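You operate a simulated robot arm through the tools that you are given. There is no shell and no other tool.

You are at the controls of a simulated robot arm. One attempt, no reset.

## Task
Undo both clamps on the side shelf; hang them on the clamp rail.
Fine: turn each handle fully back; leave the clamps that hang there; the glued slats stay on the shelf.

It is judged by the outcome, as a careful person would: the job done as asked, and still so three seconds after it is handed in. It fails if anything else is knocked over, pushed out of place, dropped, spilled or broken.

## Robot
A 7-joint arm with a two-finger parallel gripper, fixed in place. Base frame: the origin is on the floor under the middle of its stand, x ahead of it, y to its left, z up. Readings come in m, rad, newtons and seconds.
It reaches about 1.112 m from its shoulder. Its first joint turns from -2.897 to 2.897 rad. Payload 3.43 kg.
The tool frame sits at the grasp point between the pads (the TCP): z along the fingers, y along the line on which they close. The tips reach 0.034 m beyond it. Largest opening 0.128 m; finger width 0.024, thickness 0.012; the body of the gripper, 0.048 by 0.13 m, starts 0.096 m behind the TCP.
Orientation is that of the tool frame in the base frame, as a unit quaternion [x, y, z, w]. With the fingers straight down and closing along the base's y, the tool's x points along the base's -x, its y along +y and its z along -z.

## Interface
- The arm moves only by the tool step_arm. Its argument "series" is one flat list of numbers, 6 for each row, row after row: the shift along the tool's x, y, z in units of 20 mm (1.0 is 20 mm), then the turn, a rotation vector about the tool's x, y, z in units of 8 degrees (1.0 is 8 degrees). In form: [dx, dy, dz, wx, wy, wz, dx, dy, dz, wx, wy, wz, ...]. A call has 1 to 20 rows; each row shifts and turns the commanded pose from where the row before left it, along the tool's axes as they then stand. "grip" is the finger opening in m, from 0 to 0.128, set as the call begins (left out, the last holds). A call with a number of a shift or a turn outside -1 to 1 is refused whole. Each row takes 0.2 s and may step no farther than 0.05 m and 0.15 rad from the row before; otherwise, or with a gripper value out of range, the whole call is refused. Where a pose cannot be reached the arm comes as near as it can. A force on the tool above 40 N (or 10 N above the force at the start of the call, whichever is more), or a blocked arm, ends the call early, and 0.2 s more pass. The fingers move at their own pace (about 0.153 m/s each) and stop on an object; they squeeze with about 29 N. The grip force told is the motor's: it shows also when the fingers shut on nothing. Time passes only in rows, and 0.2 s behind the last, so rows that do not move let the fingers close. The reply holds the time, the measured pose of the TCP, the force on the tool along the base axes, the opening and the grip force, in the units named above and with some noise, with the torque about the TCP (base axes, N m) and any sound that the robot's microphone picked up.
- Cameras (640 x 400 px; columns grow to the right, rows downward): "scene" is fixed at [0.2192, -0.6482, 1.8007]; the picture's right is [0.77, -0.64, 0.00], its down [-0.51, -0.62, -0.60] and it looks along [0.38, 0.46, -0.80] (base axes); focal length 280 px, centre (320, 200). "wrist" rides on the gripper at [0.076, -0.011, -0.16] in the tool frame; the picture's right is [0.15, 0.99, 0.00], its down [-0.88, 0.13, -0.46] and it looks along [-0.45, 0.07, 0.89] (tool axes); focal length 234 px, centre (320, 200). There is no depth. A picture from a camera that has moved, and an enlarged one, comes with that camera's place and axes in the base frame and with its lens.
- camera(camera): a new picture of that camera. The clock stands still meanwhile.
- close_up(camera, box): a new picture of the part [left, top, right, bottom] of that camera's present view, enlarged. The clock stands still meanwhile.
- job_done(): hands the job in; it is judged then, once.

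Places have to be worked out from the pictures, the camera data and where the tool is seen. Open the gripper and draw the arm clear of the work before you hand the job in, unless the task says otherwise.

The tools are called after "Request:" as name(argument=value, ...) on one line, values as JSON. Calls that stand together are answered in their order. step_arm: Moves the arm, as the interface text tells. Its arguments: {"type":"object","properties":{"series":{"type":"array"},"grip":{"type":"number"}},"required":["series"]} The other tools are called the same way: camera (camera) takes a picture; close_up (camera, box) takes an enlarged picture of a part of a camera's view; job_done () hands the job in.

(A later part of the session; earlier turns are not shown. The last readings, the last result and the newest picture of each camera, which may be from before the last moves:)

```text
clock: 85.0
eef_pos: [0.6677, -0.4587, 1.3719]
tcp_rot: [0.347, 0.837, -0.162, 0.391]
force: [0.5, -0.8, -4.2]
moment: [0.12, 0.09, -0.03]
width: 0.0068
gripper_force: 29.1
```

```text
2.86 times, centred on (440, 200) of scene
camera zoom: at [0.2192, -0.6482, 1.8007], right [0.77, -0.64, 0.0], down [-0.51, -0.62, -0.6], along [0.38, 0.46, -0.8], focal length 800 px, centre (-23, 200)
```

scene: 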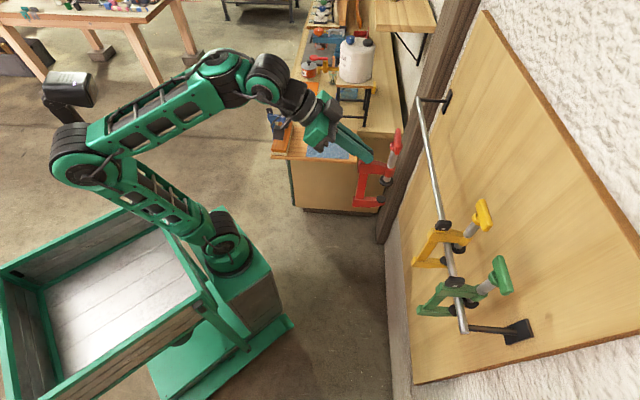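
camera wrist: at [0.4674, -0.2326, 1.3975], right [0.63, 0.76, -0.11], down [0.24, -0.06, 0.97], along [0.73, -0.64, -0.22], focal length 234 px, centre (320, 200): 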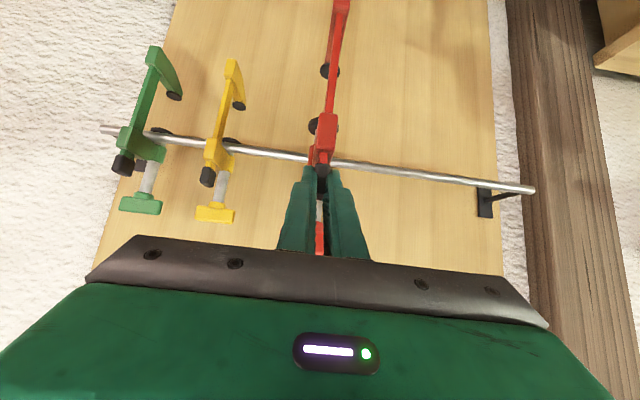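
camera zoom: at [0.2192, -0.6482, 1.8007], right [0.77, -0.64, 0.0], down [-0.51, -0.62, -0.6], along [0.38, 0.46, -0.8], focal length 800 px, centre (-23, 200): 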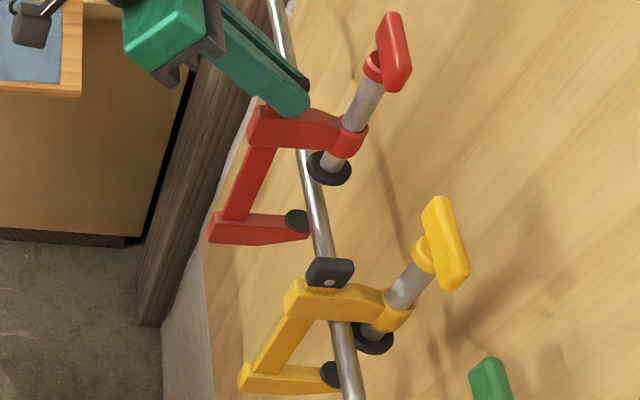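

The pad has passed beyond the rail. I advance in small steps and feel for the spine.

Request:
step_arm(series=[-0.1605, 0, 0.192, 0, 0, 0, -0.1605, 0, 0.192, 0, 0, 0, -0.1605, 0, 0.192, 0, 0, 0, 0, 0, 0, 0, 0, 0])

Request:
close_up(camera="scene", box=[390, 140, 480, 250])

Request:
close_up(camera="wrist", box=[180, 20, 380, 220])

```text
clock: 86.0
eef_pos: [0.6794, -0.47, 1.3728]
tcp_rot: [0.347, 0.836, -0.162, 0.392]
force: [-0.1, -0.3, -3.9]
moment: [0.15, 0.11, 0.0]
width: 0.0067
gripper_force: 28.9
```

```text
3.64 times, centred on (435, 195) of scene
camera zoom: at [0.2192, -0.6482, 1.8007], right [0.77, -0.64, 0.0], down [-0.51, -0.62, -0.6], along [0.38, 0.46, -0.8], focal length 1018 px, centre (-98, 218)
```

zoom: 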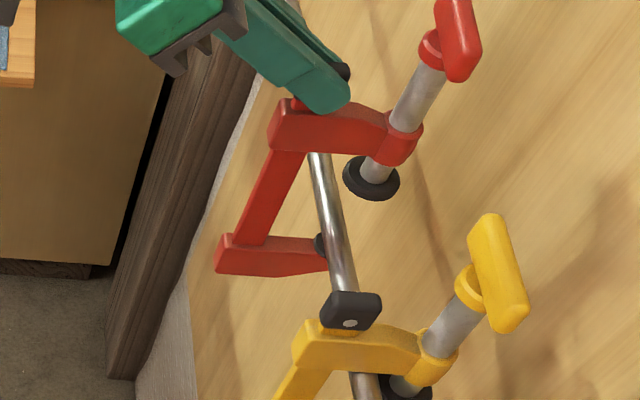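

```text
2.00 times, centred on (280, 120) of wrist
camera zoom: at [0.5492, -0.3558, 1.4167], right [0.63, 0.76, -0.11], down [0.24, -0.06, 0.97], along [0.73, -0.64, -0.22], focal length 468 px, centre (400, 360)
```

zoom: 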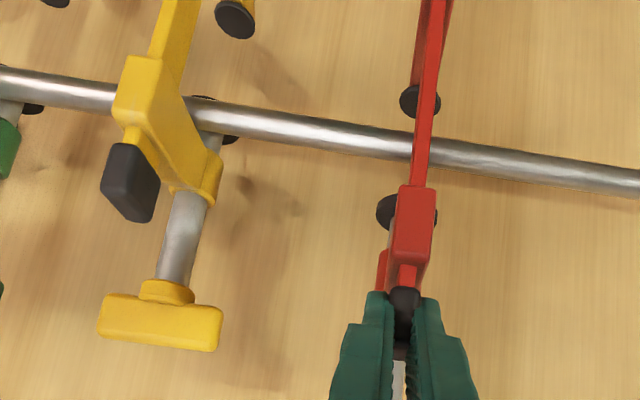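

No contact yet; comparing with yellow's block-to-rail offset, about 9 mm more is needed. I advance that much.

Request:
step_arm(series=[-0.1445, 0, 0.173, 0, 0, 0, -0.1445, 0, 0.173, 0, 0, 0, 0, 0, 0, 0, 0, 0])

Request:
close_up(camera="scene", box=[390, 140, 480, 250])

```text
clock: 86.8
eef_pos: [0.6844, -0.4758, 1.3712]
tcp_rot: [0.347, 0.837, -0.162, 0.392]
force: [-0.3, -0.1, -3.7]
moment: [0.13, 0.11, 0.01]
width: 0.0067
gripper_force: 29.6
```

```text
3.64 times, centred on (435, 195) of scene
camera zoom: at [0.2192, -0.6482, 1.8007], right [0.77, -0.64, 0.0], down [-0.51, -0.62, -0.6], along [0.38, 0.46, -0.8], focal length 1018 px, centre (-98, 218)
```

zoom: 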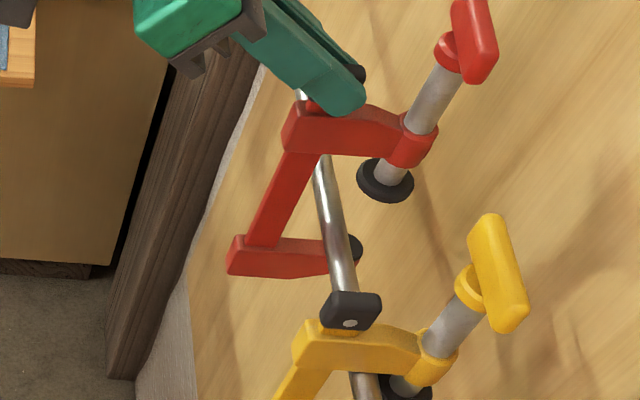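

Now I lower the clamp onto the rail, first 30 mm.

Request:
step_arm(series=[0.384, 0, 0.321, 0, 0, 0, 0.384, 0, 0.321, 0, 0, 0, 0.384, 0, 0.321, 0, 0, 0, 0, 0, 0, 0, 0, 0])

Request:
close_up(camera="scene", box=[390, 140, 480, 250])

Request:
close_up(camera="wrist", box=[180, 20, 380, 220])

```text
clock: 87.8
eef_pos: [0.6834, -0.4752, 1.3426]
tcp_rot: [0.347, 0.836, -0.163, 0.393]
force: [1.1, 0.0, -4.3]
moment: [0.14, 0.1, -0.01]
width: 0.0068
gripper_force: 28.6
```

```text
3.64 times, centred on (435, 195) of scene
camera zoom: at [0.2192, -0.6482, 1.8007], right [0.77, -0.64, 0.0], down [-0.51, -0.62, -0.6], along [0.38, 0.46, -0.8], focal length 1018 px, centre (-98, 218)
```

zoom: 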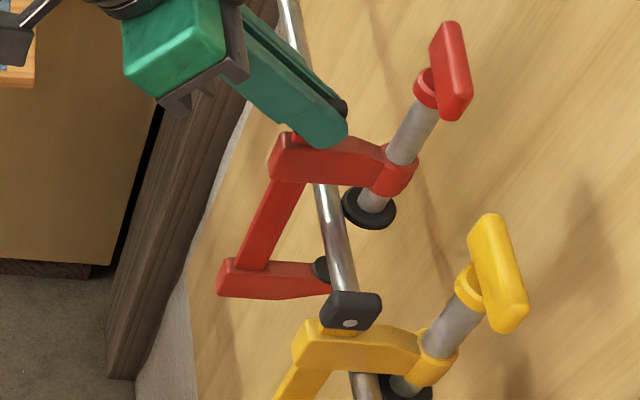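

```text
2.00 times, centred on (280, 120) of wrist
camera zoom: at [0.5555, -0.3624, 1.3863], right [0.63, 0.76, -0.11], down [0.24, -0.06, 0.97], along [0.73, -0.64, -0.22], focal length 468 px, centre (400, 360)
```

zoom: 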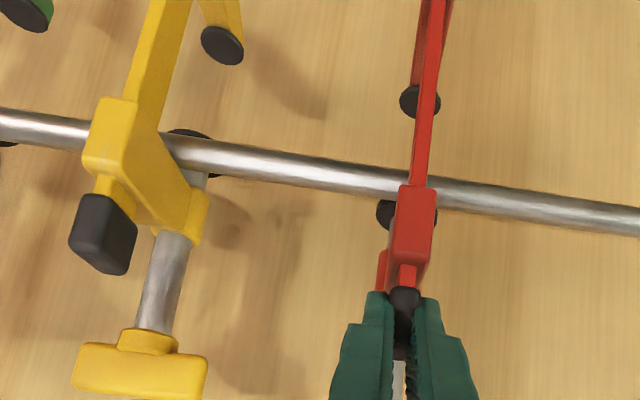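

Request:
step_arm(series=[0.154, 0, 0.128, 0, 0, 0, 0.154, 0, 0.128, 0, 0, 0, 0.154, 0, 0.128, 0, 0, 0, 0, 0, 0, 0, 0, 0])

Request:
close_up(camera="scene", box=[390, 140, 480, 250])

```text
clock: 88.8
eef_pos: [0.6852, -0.4758, 1.3308]
tcp_rot: [0.348, 0.836, -0.163, 0.392]
force: [-0.1, 0.0, -4.8]
moment: [0.13, 0.12, 0.0]
width: 0.007
gripper_force: 28.7
```

```text
3.64 times, centred on (435, 195) of scene
camera zoom: at [0.2192, -0.6482, 1.8007], right [0.77, -0.64, 0.0], down [-0.51, -0.62, -0.6], along [0.38, 0.46, -0.8], focal length 1018 px, centre (-98, 218)
```

zoom: 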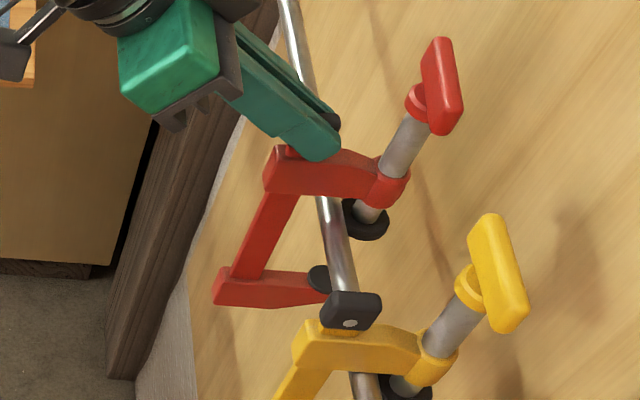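

Request:
step_arm(series=[0.115, 0, 0.096, 0, 0, 0, 0.115, 0, 0.096, 0, 0, 0, 0, 0, 0, 0, 0, 0])

```text
clock: 89.6
eef_pos: [0.6841, -0.4774, 1.3244]
tcp_rot: [0.348, 0.836, -0.163, 0.393]
force: [-0.4, 0.0, -3.3]
moment: [0.09, 0.11, 0.02]
width: 0.0068
gripper_force: 29.2
```

Request:
step_arm(series=[0.077, 0, 0.064, 0, 0, 0, 0.077, 0, 0.064, 0, 0, 0, 0, 0, 0, 0, 0, 0])

Request:
close_up(camera="scene", box=[390, 140, 480, 250])

Request:
close_up(camera="wrist", box=[180, 20, 380, 220])

```text
clock: 90.4
eef_pos: [0.685, -0.4755, 1.3203]
tcp_rot: [0.347, 0.837, -0.162, 0.392]
force: [-1.0, -0.1, -4.1]
moment: [0.12, 0.07, -0.02]
width: 0.0067
gripper_force: 29.0
```

```text
3.64 times, centred on (435, 195) of scene
camera zoom: at [0.2192, -0.6482, 1.8007], right [0.77, -0.64, 0.0], down [-0.51, -0.62, -0.6], along [0.38, 0.46, -0.8], focal length 1018 px, centre (-98, 218)
```

zoom: 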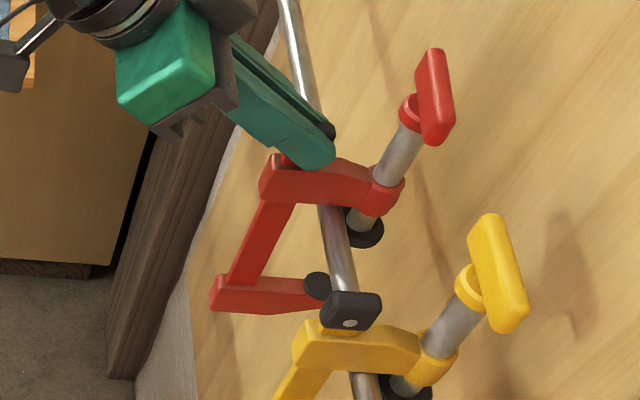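

```text
2.00 times, centred on (280, 120) of wrist
camera zoom: at [0.5555, -0.3624, 1.3645], right [0.63, 0.76, -0.11], down [0.24, -0.06, 0.97], along [0.73, -0.64, -0.22], focal length 468 px, centre (400, 360)
```

zoom: 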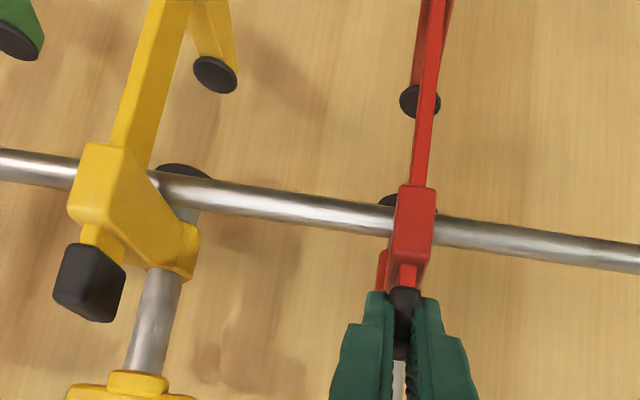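

Request:
step_arm(series=[0.077, 0, 0.064, 0, 0, 0, 0.077, 0, 0.064, 0, 0, 0, 0, 0, 0, 0, 0, 0])

```text
clock: 91.2
eef_pos: [0.6846, -0.4766, 1.3204]
tcp_rot: [0.348, 0.835, -0.165, 0.393]
force: [2.7, 0.6, 14.7]
moment: [-0.44, -0.68, 0.1]
width: 0.0064
gripper_force: 28.7
```

Contact: the arm of the clamp rests on the rail (+15 N). I ease up ~2 mm to unload before opening.

Request:
step_arm(series=[-0.07, 0, -0.058, 0, 0, 0, 0, 0, 0, 0, 0, 0])

Request:
close_up(camera="scene", box=[390, 140, 480, 250])

Request:
close_up(camera="wrist", box=[180, 20, 380, 220])

```text
clock: 91.8
eef_pos: [0.6834, -0.4762, 1.3186]
tcp_rot: [0.347, 0.836, -0.163, 0.393]
force: [1.4, 1.2, 15.4]
moment: [-0.48, -0.66, 0.1]
width: 0.0071
gripper_force: 28.9
```

```text
3.64 times, centred on (435, 195) of scene
camera zoom: at [0.2192, -0.6482, 1.8007], right [0.77, -0.64, 0.0], down [-0.51, -0.62, -0.6], along [0.38, 0.46, -0.8], focal length 1018 px, centre (-98, 218)
```

zoom: 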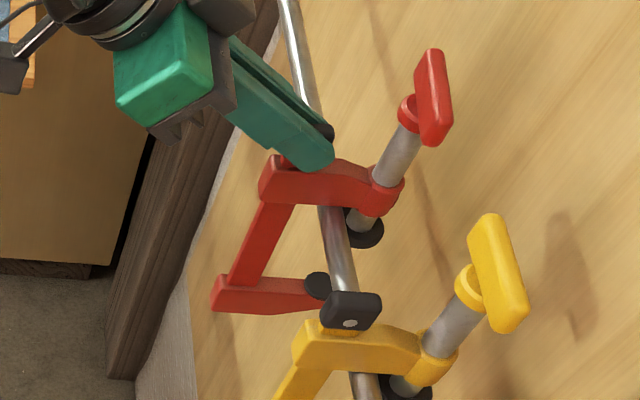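

```text
2.00 times, centred on (280, 120) of wrist
camera zoom: at [0.555, -0.3621, 1.3629], right [0.63, 0.76, -0.11], down [0.24, -0.06, 0.97], along [0.73, -0.64, -0.22], focal length 468 px, centre (400, 360)
```

zoom: 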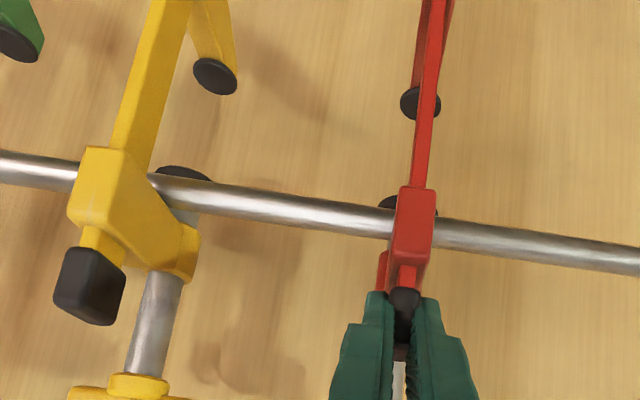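

Request:
step_arm(series=[-0.07, 0, -0.058, 0, 0, 0, 0, 0, 0, 0, 0, 0])

```text
clock: 92.4
eef_pos: [0.6841, -0.4755, 1.3187]
tcp_rot: [0.348, 0.837, -0.163, 0.39]
force: [0.9, -1.5, 1.9]
moment: [-0.2, -0.28, -0.03]
width: 0.0066
gripper_force: 29.1
```

Almost unloaded (+2 N). I open the fingers gently to 30 mm and see how it hangs.

Request:
step_arm(series=[0, 0, 0, 0, 0, 0, 0, 0, 0, 0, 0, 0, 0, 0, 0, 0, 0, 0, 0, 0, 0, 0, 0, 0], grip=0.03)

Request:
close_up(camera="scene", box=[390, 140, 480, 250])

Request:
close_up(camera="wrist", box=[180, 20, 380, 220])

```text
clock: 93.4
eef_pos: [0.6835, -0.4761, 1.32]
tcp_rot: [0.347, 0.836, -0.162, 0.392]
force: [-0.4, -0.1, -0.4]
moment: [0.0, 0.0, -0.01]
width: 0.0303
gripper_force: 0.0
```

```text
3.64 times, centred on (435, 195) of scene
camera zoom: at [0.2192, -0.6482, 1.8007], right [0.77, -0.64, 0.0], down [-0.51, -0.62, -0.6], along [0.38, 0.46, -0.8], focal length 1018 px, centre (-98, 218)
```

zoom: 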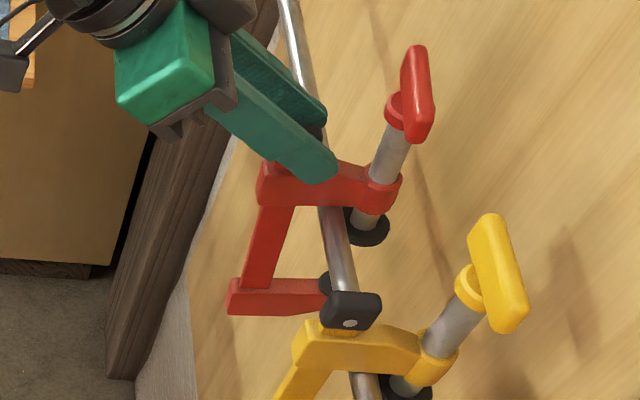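

```text
2.00 times, centred on (280, 120) of wrist
camera zoom: at [0.5552, -0.362, 1.3646], right [0.63, 0.76, -0.11], down [0.24, -0.06, 0.97], along [0.73, -0.64, -0.22], focal length 468 px, centre (400, 360)
```

zoom: 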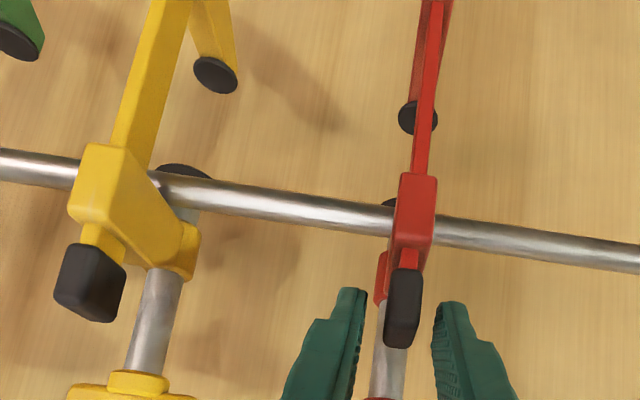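

It hangs on the rail by its arm like the others. I open wider and back the hand away along its own axis.

Request:
step_arm(series=[0, 0, 0, 0, 0, 0, 0, 0, 0, 0, 0, 0, 0, 0, -0.4, 0, 0, 0, 0, 0, -0.5, 0, 0, 0, 0, 0, -0.8, 0, 0, 0, 0, 0, -1, 0, 0, 0, 0, 0, -1, 0, 0, 0, 0, 0, -1, 0, 0, 0], grip=0.055)

Request:
close_up(camera="scene", box=[390, 130, 530, 290])

Request:
camera(camera="wrist")

```text
clock: 95.2
eef_pos: [0.6326, -0.4248, 1.3809]
tcp_rot: [0.347, 0.837, -0.162, 0.392]
force: [0.3, 0.1, -0.9]
moment: [-0.02, 0.0, -0.03]
width: 0.0551
gripper_force: 0.0
```

```text
2.50 times, centred on (460, 210) of scene
camera zoom: at [0.2192, -0.6482, 1.8007], right [0.77, -0.64, 0.0], down [-0.51, -0.62, -0.6], along [0.38, 0.46, -0.8], focal length 700 px, centre (-30, 175)
```

zoom: 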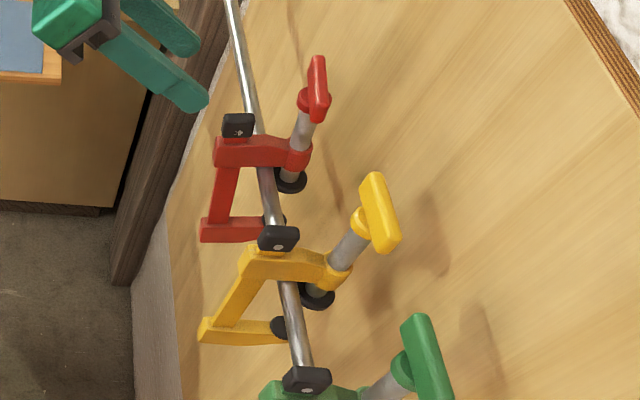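

```text
taken
camera wrist: at [0.504, -0.311, 1.4251], right [0.64, 0.76, -0.11], down [0.24, -0.06, 0.97], along [0.73, -0.64, -0.22], focal length 234 px, centre (320, 200)
```

wrist: 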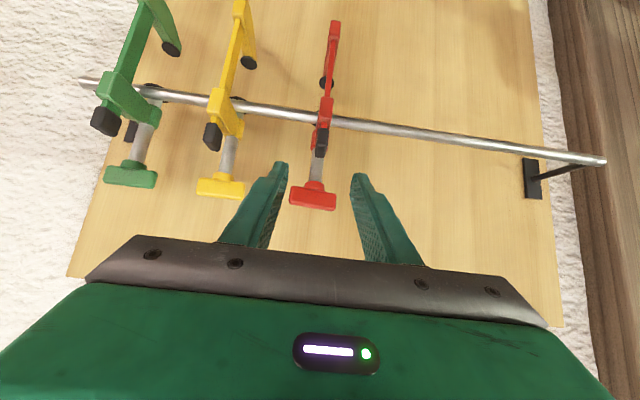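

Red hangs well beside yellow and green. Now I go back for blue, keeping the same hand attitude, by the same wide arc.

Request:
step_arm(series=[0.916, 0.826, -0.215, 0, 0, 0, 0.916, 0.826, -0.215, 0, 0, 0, 0.916, 0.826, -0.215, 0, 0, 0, 0.916, 0.826, -0.215, 0, 0, 0, 0.916, 0.826, -0.215, 0, 0, 0, 0.916, 0.826, -0.215, 0, 0, 0, 0.916, 0.826, -0.215, 0, 0, 0, 0.916, 0.826, -0.215, 0, 0, 0, 0.916, 0.826, -0.215, 0, 0, 0, 0.916, 0.826, -0.215, 0, 0, 0, 0.916, 0.826, -0.215, 0, 0, 0, 0.916, 0.826, -0.215, 0, 0, 0, 0.916, 0.826, -0.215, 0, 0, 0, 0.916, 0.826, -0.215, 0, 0, 0, 0.916, 0.826, -0.215, 0, 0, 0, 0.916, 0.826, -0.215, 0, 0, 0])

Request:
camera(camera="scene")

```text
clock: 98.6
eef_pos: [0.6503, -0.0683, 1.1999]
tcp_rot: [0.347, 0.836, -0.163, 0.392]
force: [-0.6, -0.2, 0.3]
moment: [0.03, -0.03, 0.0]
width: 0.0548
gripper_force: 0.0
```

```text
taken
```

scene: 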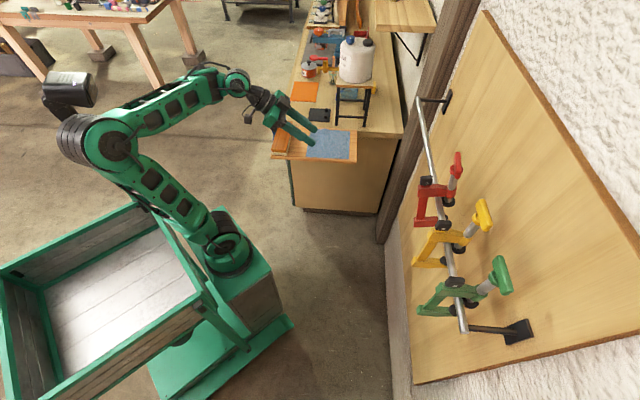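

Request:
step_arm(series=[0.485, 0.926, -0.387, 0, 0, 0, 0.485, 0.926, -0.387, 0, 0, 0, 0.485, 0.926, -0.387, 0, 0, 0, 0.485, 0.926, -0.387, 0, 0, 0, 0.485, 0.926, -0.387, 0, 0, 0, 0.485, 0.926, -0.387, 0, 0, 0])

Request:
camera(camera="scene")

```text
clock: 100.0
eef_pos: [0.6762, 0.065, 1.1849]
tcp_rot: [0.346, 0.836, -0.163, 0.393]
force: [-2.9, 4.0, 1.4]
moment: [-0.2, -0.15, -0.01]
width: 0.0551
gripper_force: 0.1
```

```text
taken
```

scene: 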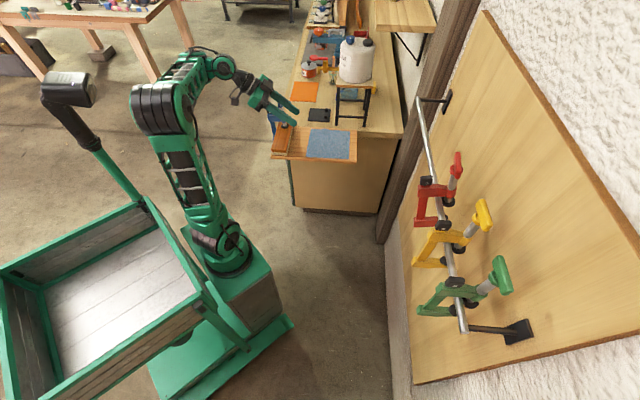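

Elbow moves away from the mast as the hand goes out. I continue toward blue.

Request:
step_arm(series=[0.485, 0.926, -0.387, 0, 0, 0, 0.485, 0.926, -0.387, 0, 0, 0, 0.485, 0.926, -0.387, 0, 0, 0, 0.485, 0.926, -0.387, 0, 0, 0, 0.485, 0.926, -0.387, 0, 0, 0, 0.485, 0.926, -0.387, 0, 0, 0, 0.485, 0.926, -0.387, 0, 0, 0])

Request:
camera(camera="scene")

```text
clock: 101.6
eef_pos: [0.7114, 0.2116, 1.167]
tcp_rot: [0.348, 0.836, -0.162, 0.392]
force: [0.9, -0.6, 0.7]
moment: [0.02, 0.02, 0.04]
width: 0.0551
gripper_force: 0.1
```

```text
taken
```

scene: 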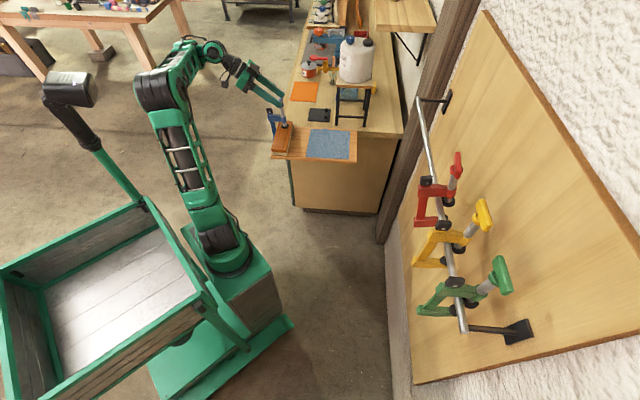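

Request:
step_arm(series=[0.437, 0.808, -0.359, 0, 0, 0, 0.437, 0.808, -0.359, 0, 0, 0, 0.437, 0.808, -0.359, 0, 0, 0, 0.437, 0.808, -0.359, 0, 0, 0], grip=0.06)

Request:
camera(camera="scene")

```text
clock: 102.6
eef_pos: [0.7238, 0.2884, 1.1578]
tcp_rot: [0.347, 0.837, -0.163, 0.391]
force: [0.1, -0.9, 0.0]
moment: [0.02, 0.04, 0.02]
width: 0.0603
gripper_force: 0.0
```

```text
taken
```

scene: 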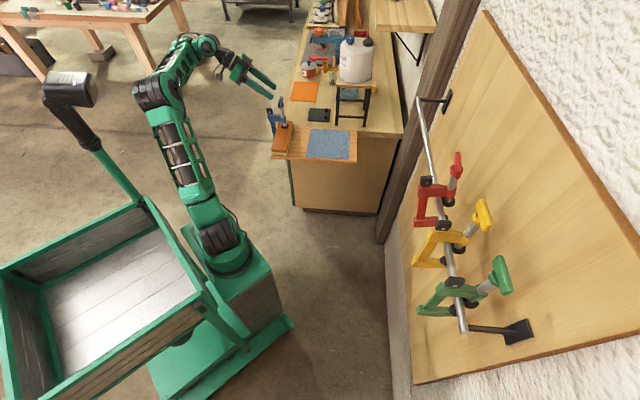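

Request:
step_arm(series=[0.437, 0.808, -0.359, 0, 0, 0, 0.437, 0.808, -0.359, 0, 0, 0, 0.437, 0.808, -0.359, 0, 0, 0, 0.437, 0.808, -0.359, 0, 0, 0])

Request:
camera(camera="scene")

Request:
camera(camera="wrist")

```text
clock: 103.6
eef_pos: [0.7399, 0.3669, 1.1509]
tcp_rot: [0.347, 0.836, -0.163, 0.392]
force: [-0.3, -0.3, 0.4]
moment: [0.05, 0.05, 0.03]
width: 0.06
gripper_force: 0.1
```

```text
taken
```

scene: 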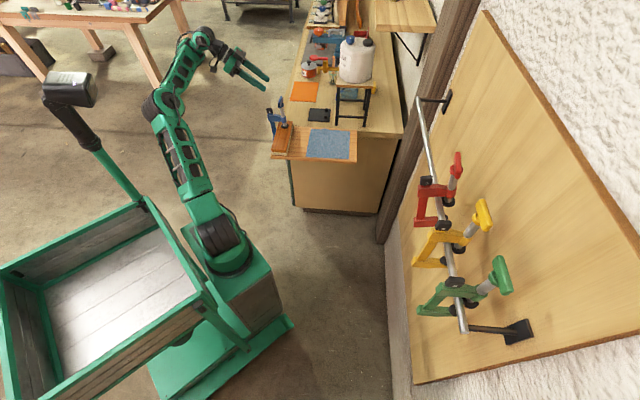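

```text
taken
camera wrist: at [0.6103, 0.4811, 1.1955], right [0.63, 0.76, -0.11], down [0.24, -0.06, 0.97], along [0.73, -0.64, -0.22], focal length 234 px, centre (320, 200)
```

wrist: 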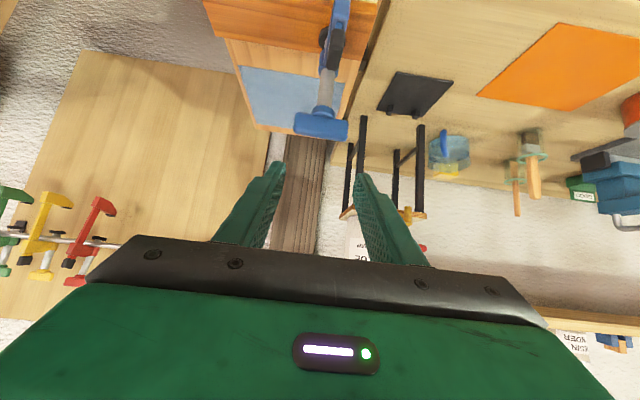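

I am above and behind blue. I zoom in to place its block.

Request:
close_up(camera="wrist", box=[270, 0, 390, 200])

Request:
close_up(camera="scene", box=[245, 75, 305, 165])

```text
2.00 times, centred on (330, 100) of wrist
camera zoom: at [0.6103, 0.4811, 1.1955], right [0.63, 0.76, -0.11], down [0.24, -0.06, 0.97], along [0.73, -0.64, -0.22], focal length 468 px, centre (300, 400)
```

zoom: 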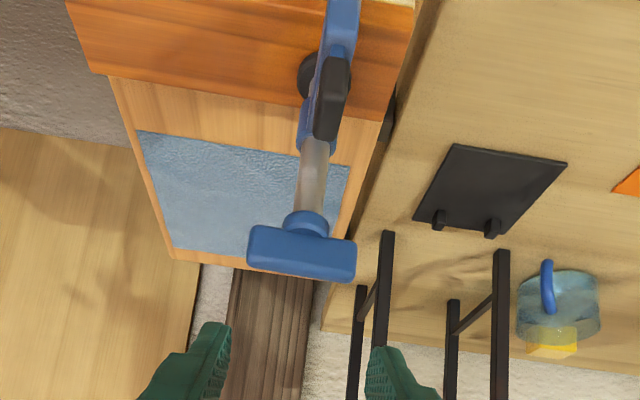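

```text
4.44 times, centred on (275, 120) of scene
camera zoom: at [0.2192, -0.6482, 1.8007], right [0.77, -0.64, 0.0], down [-0.51, -0.62, -0.6], along [0.38, 0.46, -0.8], focal length 1245 px, centre (520, 556)
```

zoom: 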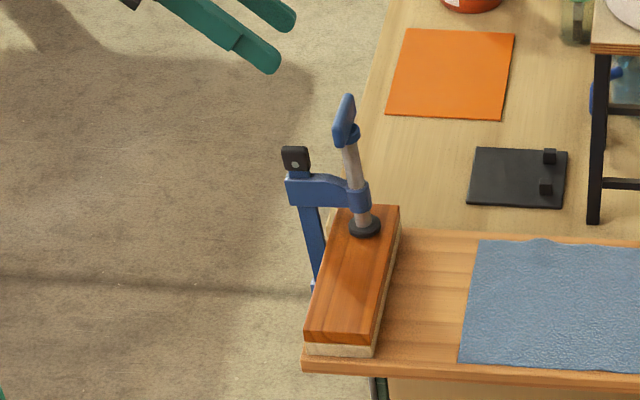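

Blue block at (0.752, 0.355, 0.999), straight below the finger line. I descend vertically around it.

Request:
step_arm(series=[0.7677, 0, 0.642, 0, 0, 0, 0.7677, 0, 0.642, 0, 0, 0, 0.7677, 0, 0.642, 0, 0, 0, 0.7677, 0, 0.642, 0, 0, 0, 0.7677, 0, 0.642, 0, 0, 0, 0.65, 0, 0.543, 0, 0, 0], grip=0.055)

Request:
close_up(camera="wrist", box=[250, 90, 400, 260])

Request:
close_up(camera="scene", box=[245, 85, 295, 145])

```text
clock: 105.0
eef_pos: [0.7401, 0.3675, 1.0332]
tcp_rot: [0.348, 0.837, -0.162, 0.391]
force: [1.2, -0.5, 0.9]
moment: [0.04, -0.01, 0.0]
width: 0.0551
gripper_force: 0.1
```

```text
2.35 times, centred on (325, 175) of wrist
camera zoom: at [0.6095, 0.4819, 1.0774], right [0.63, 0.76, -0.11], down [0.24, -0.06, 0.97], along [0.73, -0.64, -0.22], focal length 551 px, centre (308, 259)
```

zoom: 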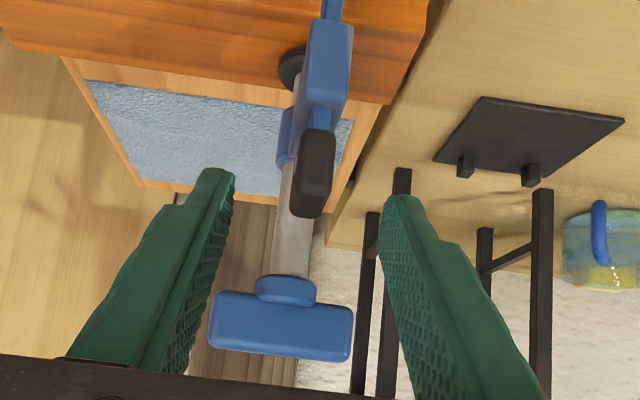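

```text
6.67 times, centred on (270, 115) of scene
camera zoom: at [0.2192, -0.6482, 1.8007], right [0.77, -0.64, 0.0], down [-0.51, -0.62, -0.6], along [0.38, 0.46, -0.8], focal length 1867 px, centre (653, 767)
```

zoom: 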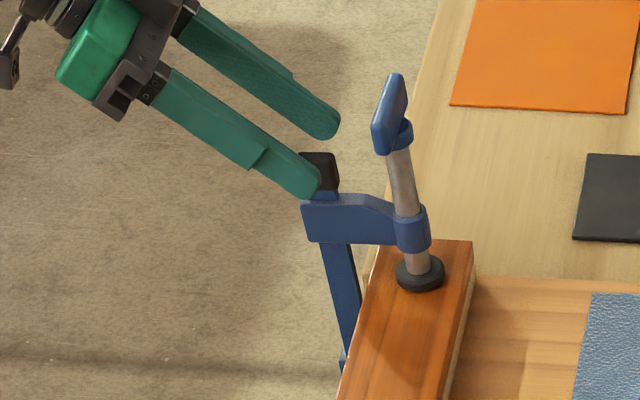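

Matches the red approach. Final 20 mm down and close.

Request:
step_arm(series=[0.7, 0, 0.59, 0, 0, 0, 0, 0, 0, 0, 0, 0], grip=0.05)

Request:
close_up(camera="wrist", box=[250, 90, 400, 260])

Request:
close_up(camera="scene", box=[245, 85, 295, 145])

```text
clock: 105.6
eef_pos: [0.7392, 0.3677, 1.0149]
tcp_rot: [0.348, 0.836, -0.163, 0.392]
force: [0.0, -0.5, -0.4]
moment: [-0.01, 0.0, 0.01]
width: 0.0499
gripper_force: 0.1
```

```text
2.35 times, centred on (325, 175) of wrist
camera zoom: at [0.6097, 0.481, 1.0589], right [0.63, 0.76, -0.11], down [0.24, -0.06, 0.97], along [0.73, -0.64, -0.22], focal length 551 px, centre (308, 259)
```

zoom: 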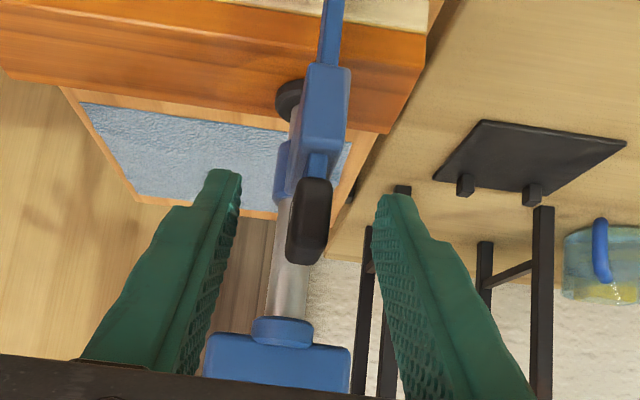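

```text
6.67 times, centred on (270, 115) of scene
camera zoom: at [0.2192, -0.6482, 1.8007], right [0.77, -0.64, 0.0], down [-0.51, -0.62, -0.6], along [0.38, 0.46, -0.8], focal length 1867 px, centre (653, 767)
```

zoom: 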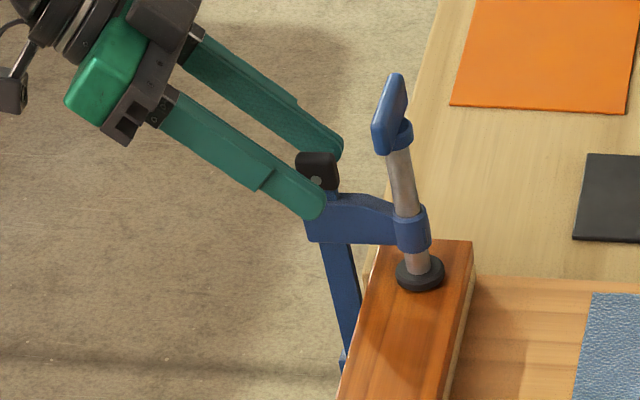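

Request:
step_arm(series=[0, 0, 0, 0, 0, 0, 0, 0, 0, 0, 0, 0, 0, 0, 0, 0, 0, 0], grip=0.0)

Request:
close_up(camera="wrist", box=[250, 90, 400, 260])

Request:
close_up(camera="scene", box=[245, 85, 295, 145])

```text
clock: 106.4
eef_pos: [0.7394, 0.3671, 1.0156]
tcp_rot: [0.348, 0.836, -0.164, 0.391]
force: [-0.6, -2.2, -0.6]
moment: [-0.13, 0.09, -0.13]
width: 0.0066
gripper_force: 28.5
```

```text
2.35 times, centred on (325, 175) of wrist
camera zoom: at [0.6097, 0.4809, 1.059], right [0.63, 0.76, -0.11], down [0.24, -0.06, 0.97], along [0.73, -0.64, -0.22], focal length 551 px, centre (308, 259)
```

zoom: 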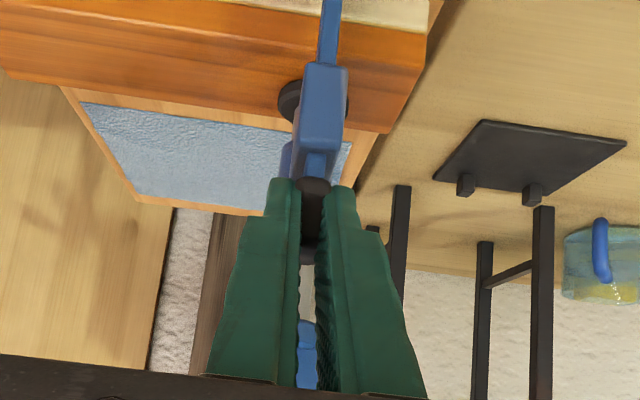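

```text
6.67 times, centred on (270, 115) of scene
camera zoom: at [0.2192, -0.6482, 1.8007], right [0.77, -0.64, 0.0], down [-0.51, -0.62, -0.6], along [0.38, 0.46, -0.8], focal length 1867 px, centre (653, 767)
```

zoom: 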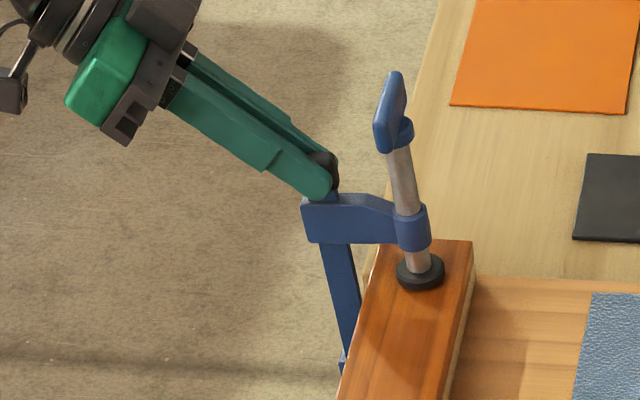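

Gripped. I lift 6 mm and check the load.

Request:
step_arm(series=[-0.115, 0, -0.097, 0, 0, 0, -0.135, 0, -0.113, 0, 0, 0, 0, 0, 0, 0, 0, 0])

Request:
close_up(camera="scene", box=[250, 90, 300, 165])

```text
clock: 107.2
eef_pos: [0.7399, 0.3675, 1.0208]
tcp_rot: [0.347, 0.836, -0.163, 0.392]
force: [-0.7, 0.0, -4.5]
moment: [0.28, 0.25, 0.01]
width: 0.0066
gripper_force: 29.1
```

```text
5.33 times, centred on (275, 128) of scene
camera zoom: at [0.2192, -0.6482, 1.8007], right [0.77, -0.64, 0.0], down [-0.51, -0.62, -0.6], along [0.38, 0.46, -0.8], focal length 1494 px, centre (560, 587)
```

zoom: 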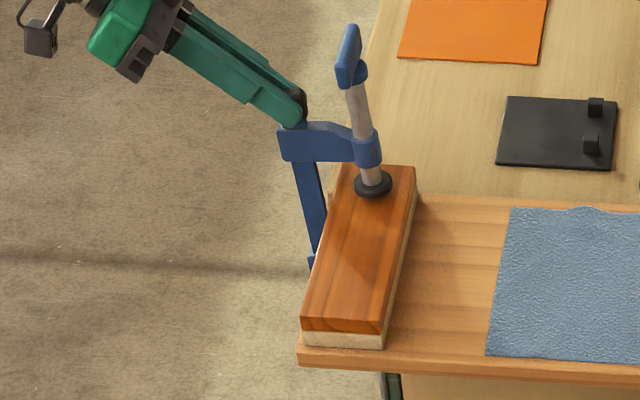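

Lifted (4.5 N) with the spine lightly touching the edge. I draw it out along −u in steps.

Request:
step_arm(series=[0.16, 0, -0.192, 0, 0, 0, 0, 0, 0, 0, 0, 0])

```text
clock: 107.8
eef_pos: [0.7351, 0.3715, 1.0197]
tcp_rot: [0.348, 0.836, -0.163, 0.391]
force: [0.9, -0.1, -4.6]
moment: [0.19, 0.13, -0.01]
width: 0.0067
gripper_force: 29.0
```

Request:
close_up(camera="scene", box=[262, 105, 297, 150])

Request:
step_arm(series=[0.16, 0, -0.192, 0, 0, 0, 0.16, 0, -0.192, 0, 0, 0, 0.16, 0, -0.192, 0, 0, 0])

Request:
close_up(camera="scene", box=[250, 90, 300, 165])

```text
8.89 times, centred on (280, 128) of scene
camera zoom: at [0.2192, -0.6482, 1.8007], right [0.77, -0.64, 0.0], down [-0.51, -0.62, -0.6], along [0.38, 0.46, -0.8], focal length 2489 px, centre (680, 844)
```

zoom: 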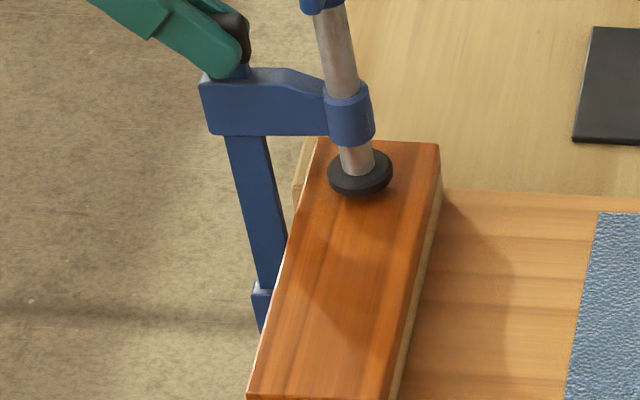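

```text
clock: 108.6
eef_pos: [0.7244, 0.382, 1.0215]
tcp_rot: [0.347, 0.836, -0.164, 0.392]
force: [0.1, -0.2, -3.4]
moment: [0.16, 0.15, 0.01]
width: 0.0066
gripper_force: 28.7
```

```text
5.33 times, centred on (275, 128) of scene
camera zoom: at [0.2192, -0.6482, 1.8007], right [0.77, -0.64, 0.0], down [-0.51, -0.62, -0.6], along [0.38, 0.46, -0.8], focal length 1494 px, centre (560, 587)
```

zoom: 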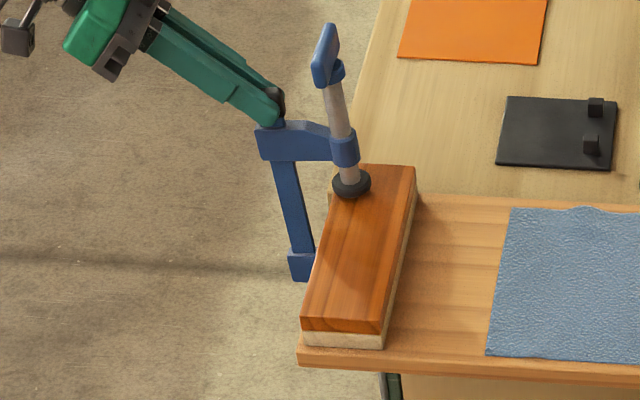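

Slats stay put. Continue outward.

Request:
step_arm(series=[0.321, 0, -0.384, 0, 0, 0, 0.321, 0, -0.384, 0, 0, 0, 0.321, 0, -0.384, 0, 0, 0, 0.321, 0, -0.384, 0, 0, 0])

Request:
camera(camera="scene")

Request:
close_up(camera="scene", box=[240, 90, 300, 170])

```text
clock: 109.6
eef_pos: [0.6976, 0.4084, 1.02]
tcp_rot: [0.348, 0.836, -0.163, 0.392]
force: [0.6, -0.6, -3.1]
moment: [0.13, 0.13, 0.01]
width: 0.0066
gripper_force: 28.6
```

```text
taken
```

scene: 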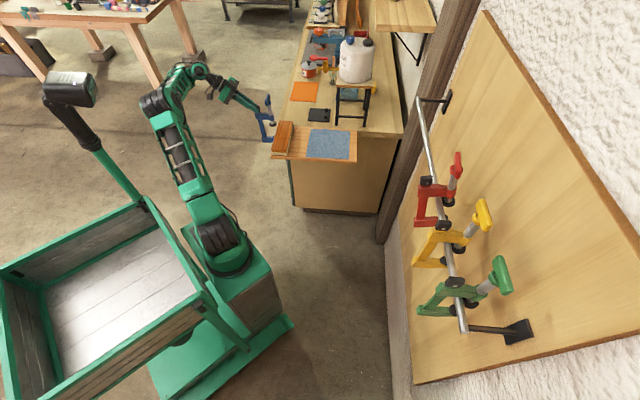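

```text
5.00 times, centred on (270, 130) of scene
camera zoom: at [0.2192, -0.6482, 1.8007], right [0.77, -0.64, 0.0], down [-0.51, -0.62, -0.6], along [0.38, 0.46, -0.8], focal length 1400 px, centre (570, 550)
```

zoom: 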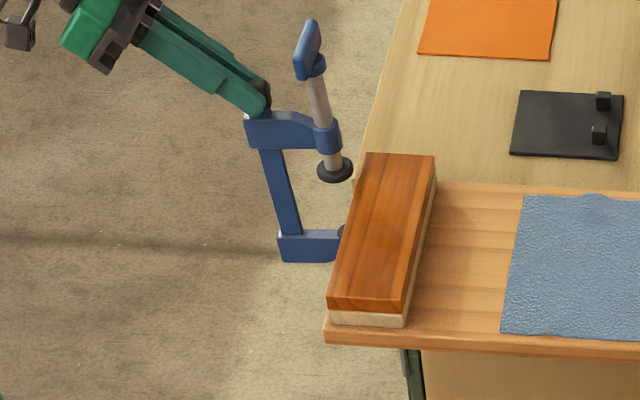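

Request:
step_arm(series=[0.321, 0, -0.384, 0, 0, 0, 0.321, 0, -0.384, 0, 0, 0, 0.321, 0, -0.384, 0, 0, 0])

Request:
close_up(camera="scene", box=[90, 60, 310, 190])

```text
clock: 110.4
eef_pos: [0.677, 0.43, 1.0204]
tcp_rot: [0.348, 0.836, -0.163, 0.392]
force: [1.0, -0.3, -4.5]
moment: [0.13, 0.16, -0.02]
width: 0.0066
gripper_force: 29.1
```

```text
2.91 times, centred on (200, 125) of scene
camera zoom: at [0.2192, -0.6482, 1.8007], right [0.77, -0.64, 0.0], down [-0.51, -0.62, -0.6], along [0.38, 0.46, -0.8], focal length 815 px, centre (669, 418)
```

zoom: 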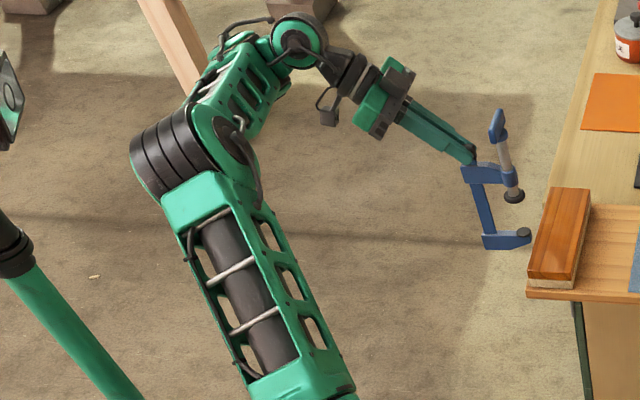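

Blue is clear of the shelf. I raise it straight up 150 mm, then turn its 3.6° lean out.

Request:
step_arm(series=[-0.72, 0, -0.602, 0, 0, 0, -0.72, 0, -0.602, 0, 0, 0, -0.72, 0, -0.602, 0, 0, 0, -0.72, 0, -0.602, 0, 0, 0, -0.72, 0, -0.602, 0, 0, 0, -0.72, 0, -0.602, 0, 0, 0, -0.72, 0, -0.602, 0, 0, 0, -0.72, 0, -0.602, 0, 0, 0])

Request:
camera(camera="scene")

```text
clock: 112.2
eef_pos: [0.6757, 0.4317, 1.172]
tcp_rot: [0.348, 0.836, -0.164, 0.392]
force: [-0.2, -0.2, -3.7]
moment: [0.13, 0.13, -0.01]
width: 0.0069
gripper_force: 29.1
```

```text
taken
```

scene: 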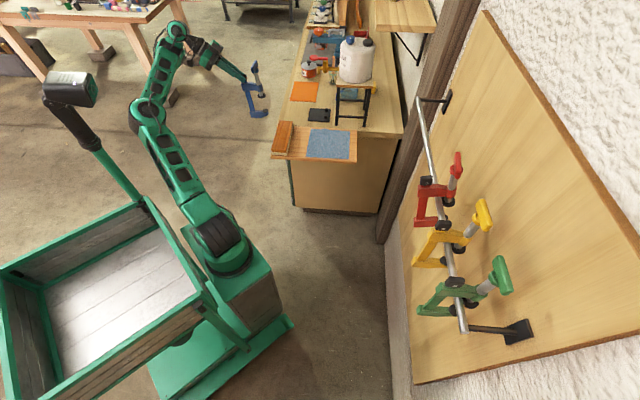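

Request:
step_arm(series=[-0.9, -0.735, 0.663, 0, 0, 0, -0.9, -0.735, 0.663, 0, 0, 0, -0.9, -0.735, 0.663, 0, 0, 0, -0.9, -0.735, 0.663, 0, 0, 0, -0.9, -0.735, 0.663, 0, 0, 0, -0.9, -0.735, 0.663, 0, 0, 0, -0.9, -0.735, 0.663, 0, 0, 0, -0.9, -0.735, 0.663, 0, 0, 0, -0.9, -0.735, 0.663, 0, 0, 0])

Request:
camera(camera="scene")

```text
clock: 114.2
eef_pos: [0.7232, 0.1994, 1.2158]
tcp_rot: [0.346, 0.837, -0.163, 0.391]
force: [-0.1, 1.0, -4.2]
moment: [0.1, 0.1, 0.01]
width: 0.0067
gripper_force: 28.8
```

```text
taken
```

scene: 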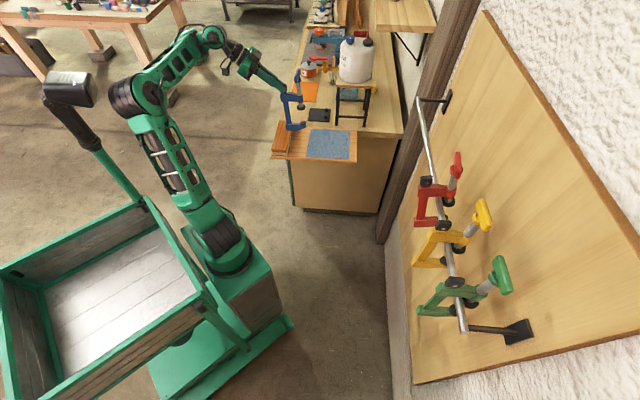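

Request:
step_arm(series=[-0.467, -0.924, 0.32, 0, 0, 0, -0.467, -0.924, 0.32, 0, 0, 0, -0.467, -0.924, 0.32, 0, 0, 0, -0.467, -0.924, 0.32, 0, 0, 0, -0.467, -0.924, 0.32, 0, 0, 0, -0.467, -0.924, 0.32, 0, 0, 0])

Request:
camera(camera="scene")

```text
clock: 115.6
eef_pos: [0.6915, 0.0795, 1.2368]
tcp_rot: [0.337, 0.842, -0.158, 0.391]
force: [0.3, 0.6, -4.2]
moment: [0.12, 0.11, -0.07]
width: 0.0065
gripper_force: 28.9
```

```text
taken
```

scene: 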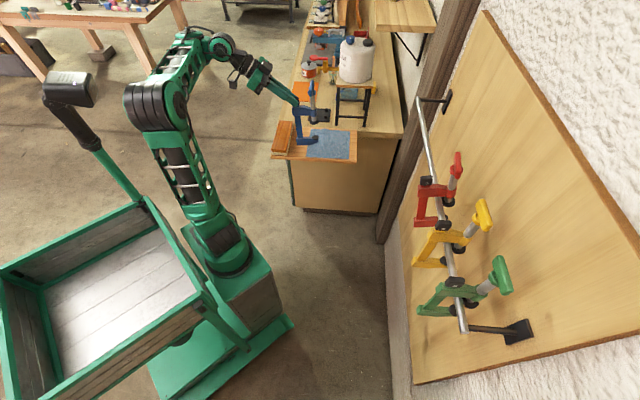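

Request:
step_arm(series=[-0.467, -0.924, 0.32, 0, 0, 0, -0.467, -0.924, 0.32, 0, 0, 0, -0.467, -0.924, 0.32, 0, 0, 0, -0.467, -0.924, 0.32, 0, 0, 0, -0.467, -0.924, 0.32, 0, 0, 0, -0.467, -0.924, 0.32, 0, 0, 0, -0.467, -0.924, 0.32, 0, 0, 0])

Request:
camera(camera="scene")

```text
clock: 117.2
eef_pos: [0.6512, -0.0672, 1.2573]
tcp_rot: [0.348, 0.836, -0.163, 0.391]
force: [-0.3, 0.3, -4.3]
moment: [0.17, 0.15, 0.02]
width: 0.0068
gripper_force: 29.2
out of reach, approached as far as the arm can: row 2
```

```text
taken
```

scene: 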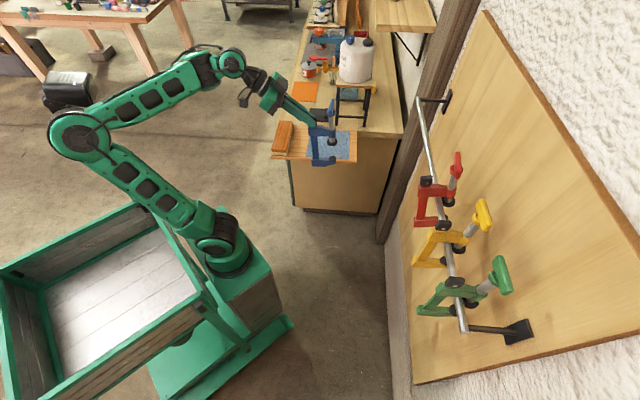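

The elbow came somewhat near the mast head but without touching. I continue outward (which draws the elbow forward), in shorter legs.

Request:
step_arm(series=[-0.79, -0.449, 0.388, 0, 0, 0, -0.79, -0.449, 0.388, 0, 0, 0, -0.79, -0.449, 0.388, 0, 0, 0, -0.79, -0.449, 0.388, 0, 0, 0])

Request:
camera(camera="scene")

```text
clock: 118.2
eef_pos: [0.674, -0.1383, 1.2816]
tcp_rot: [0.347, 0.84, -0.159, 0.387]
force: [-0.1, -0.5, -5.0]
moment: [0.2, 0.12, -0.01]
width: 0.0067
gripper_force: 28.8
```

```text
taken
```

scene: 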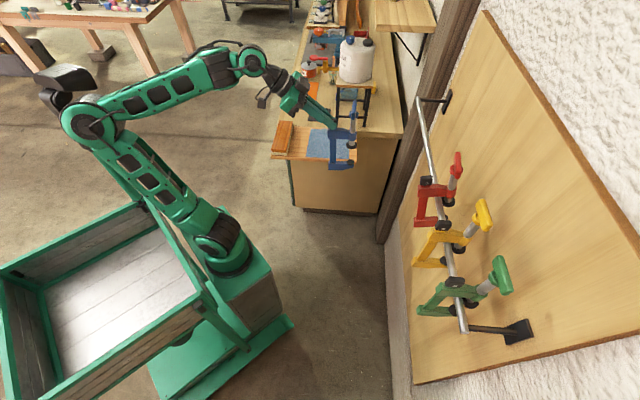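

The elbow is brushing the mast head again. Lower hand height keeps the elbow away there, so I go down first, then sideways, as on the red trip.

Request:
step_arm(series=[0.754, -0.283, 0.815, 0, 0, 0, 0.754, -0.283, 0.815, 0, 0, 0, 0.754, -0.283, 0.815, 0, 0, 0, 0.754, -0.283, 0.815, 0, 0, 0, 0.754, -0.283, 0.815, 0, 0, 0])

Request:
camera(camera="scene")

```text
clock: 119.4
eef_pos: [0.6609, -0.1678, 1.1746]
tcp_rot: [0.348, 0.838, -0.159, 0.389]
force: [-1.0, 0.0, -3.9]
moment: [0.16, 0.16, 0.01]
width: 0.0066
gripper_force: 28.9
```

```text
taken
```

scene: 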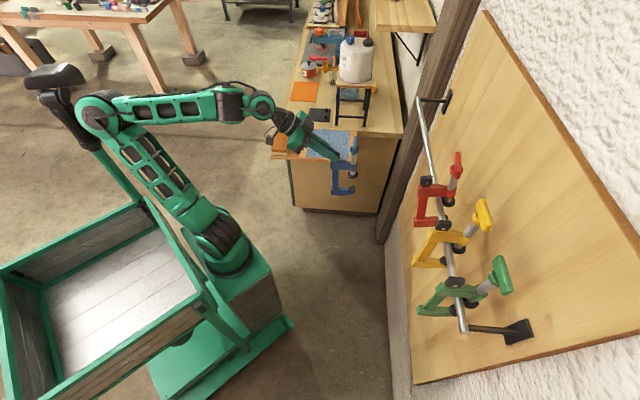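

Request:
close_up(camera="scene", box=[10, 40, 190, 220])

```text
2.22 times, centred on (100, 130) of scene
camera zoom: at [0.2192, -0.6482, 1.8007], right [0.77, -0.64, 0.0], down [-0.51, -0.62, -0.6], along [0.38, 0.46, -0.8], focal length 622 px, centre (809, 356)
```

zoom: 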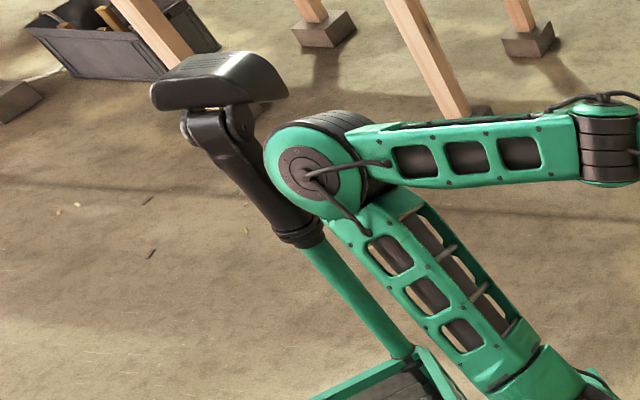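

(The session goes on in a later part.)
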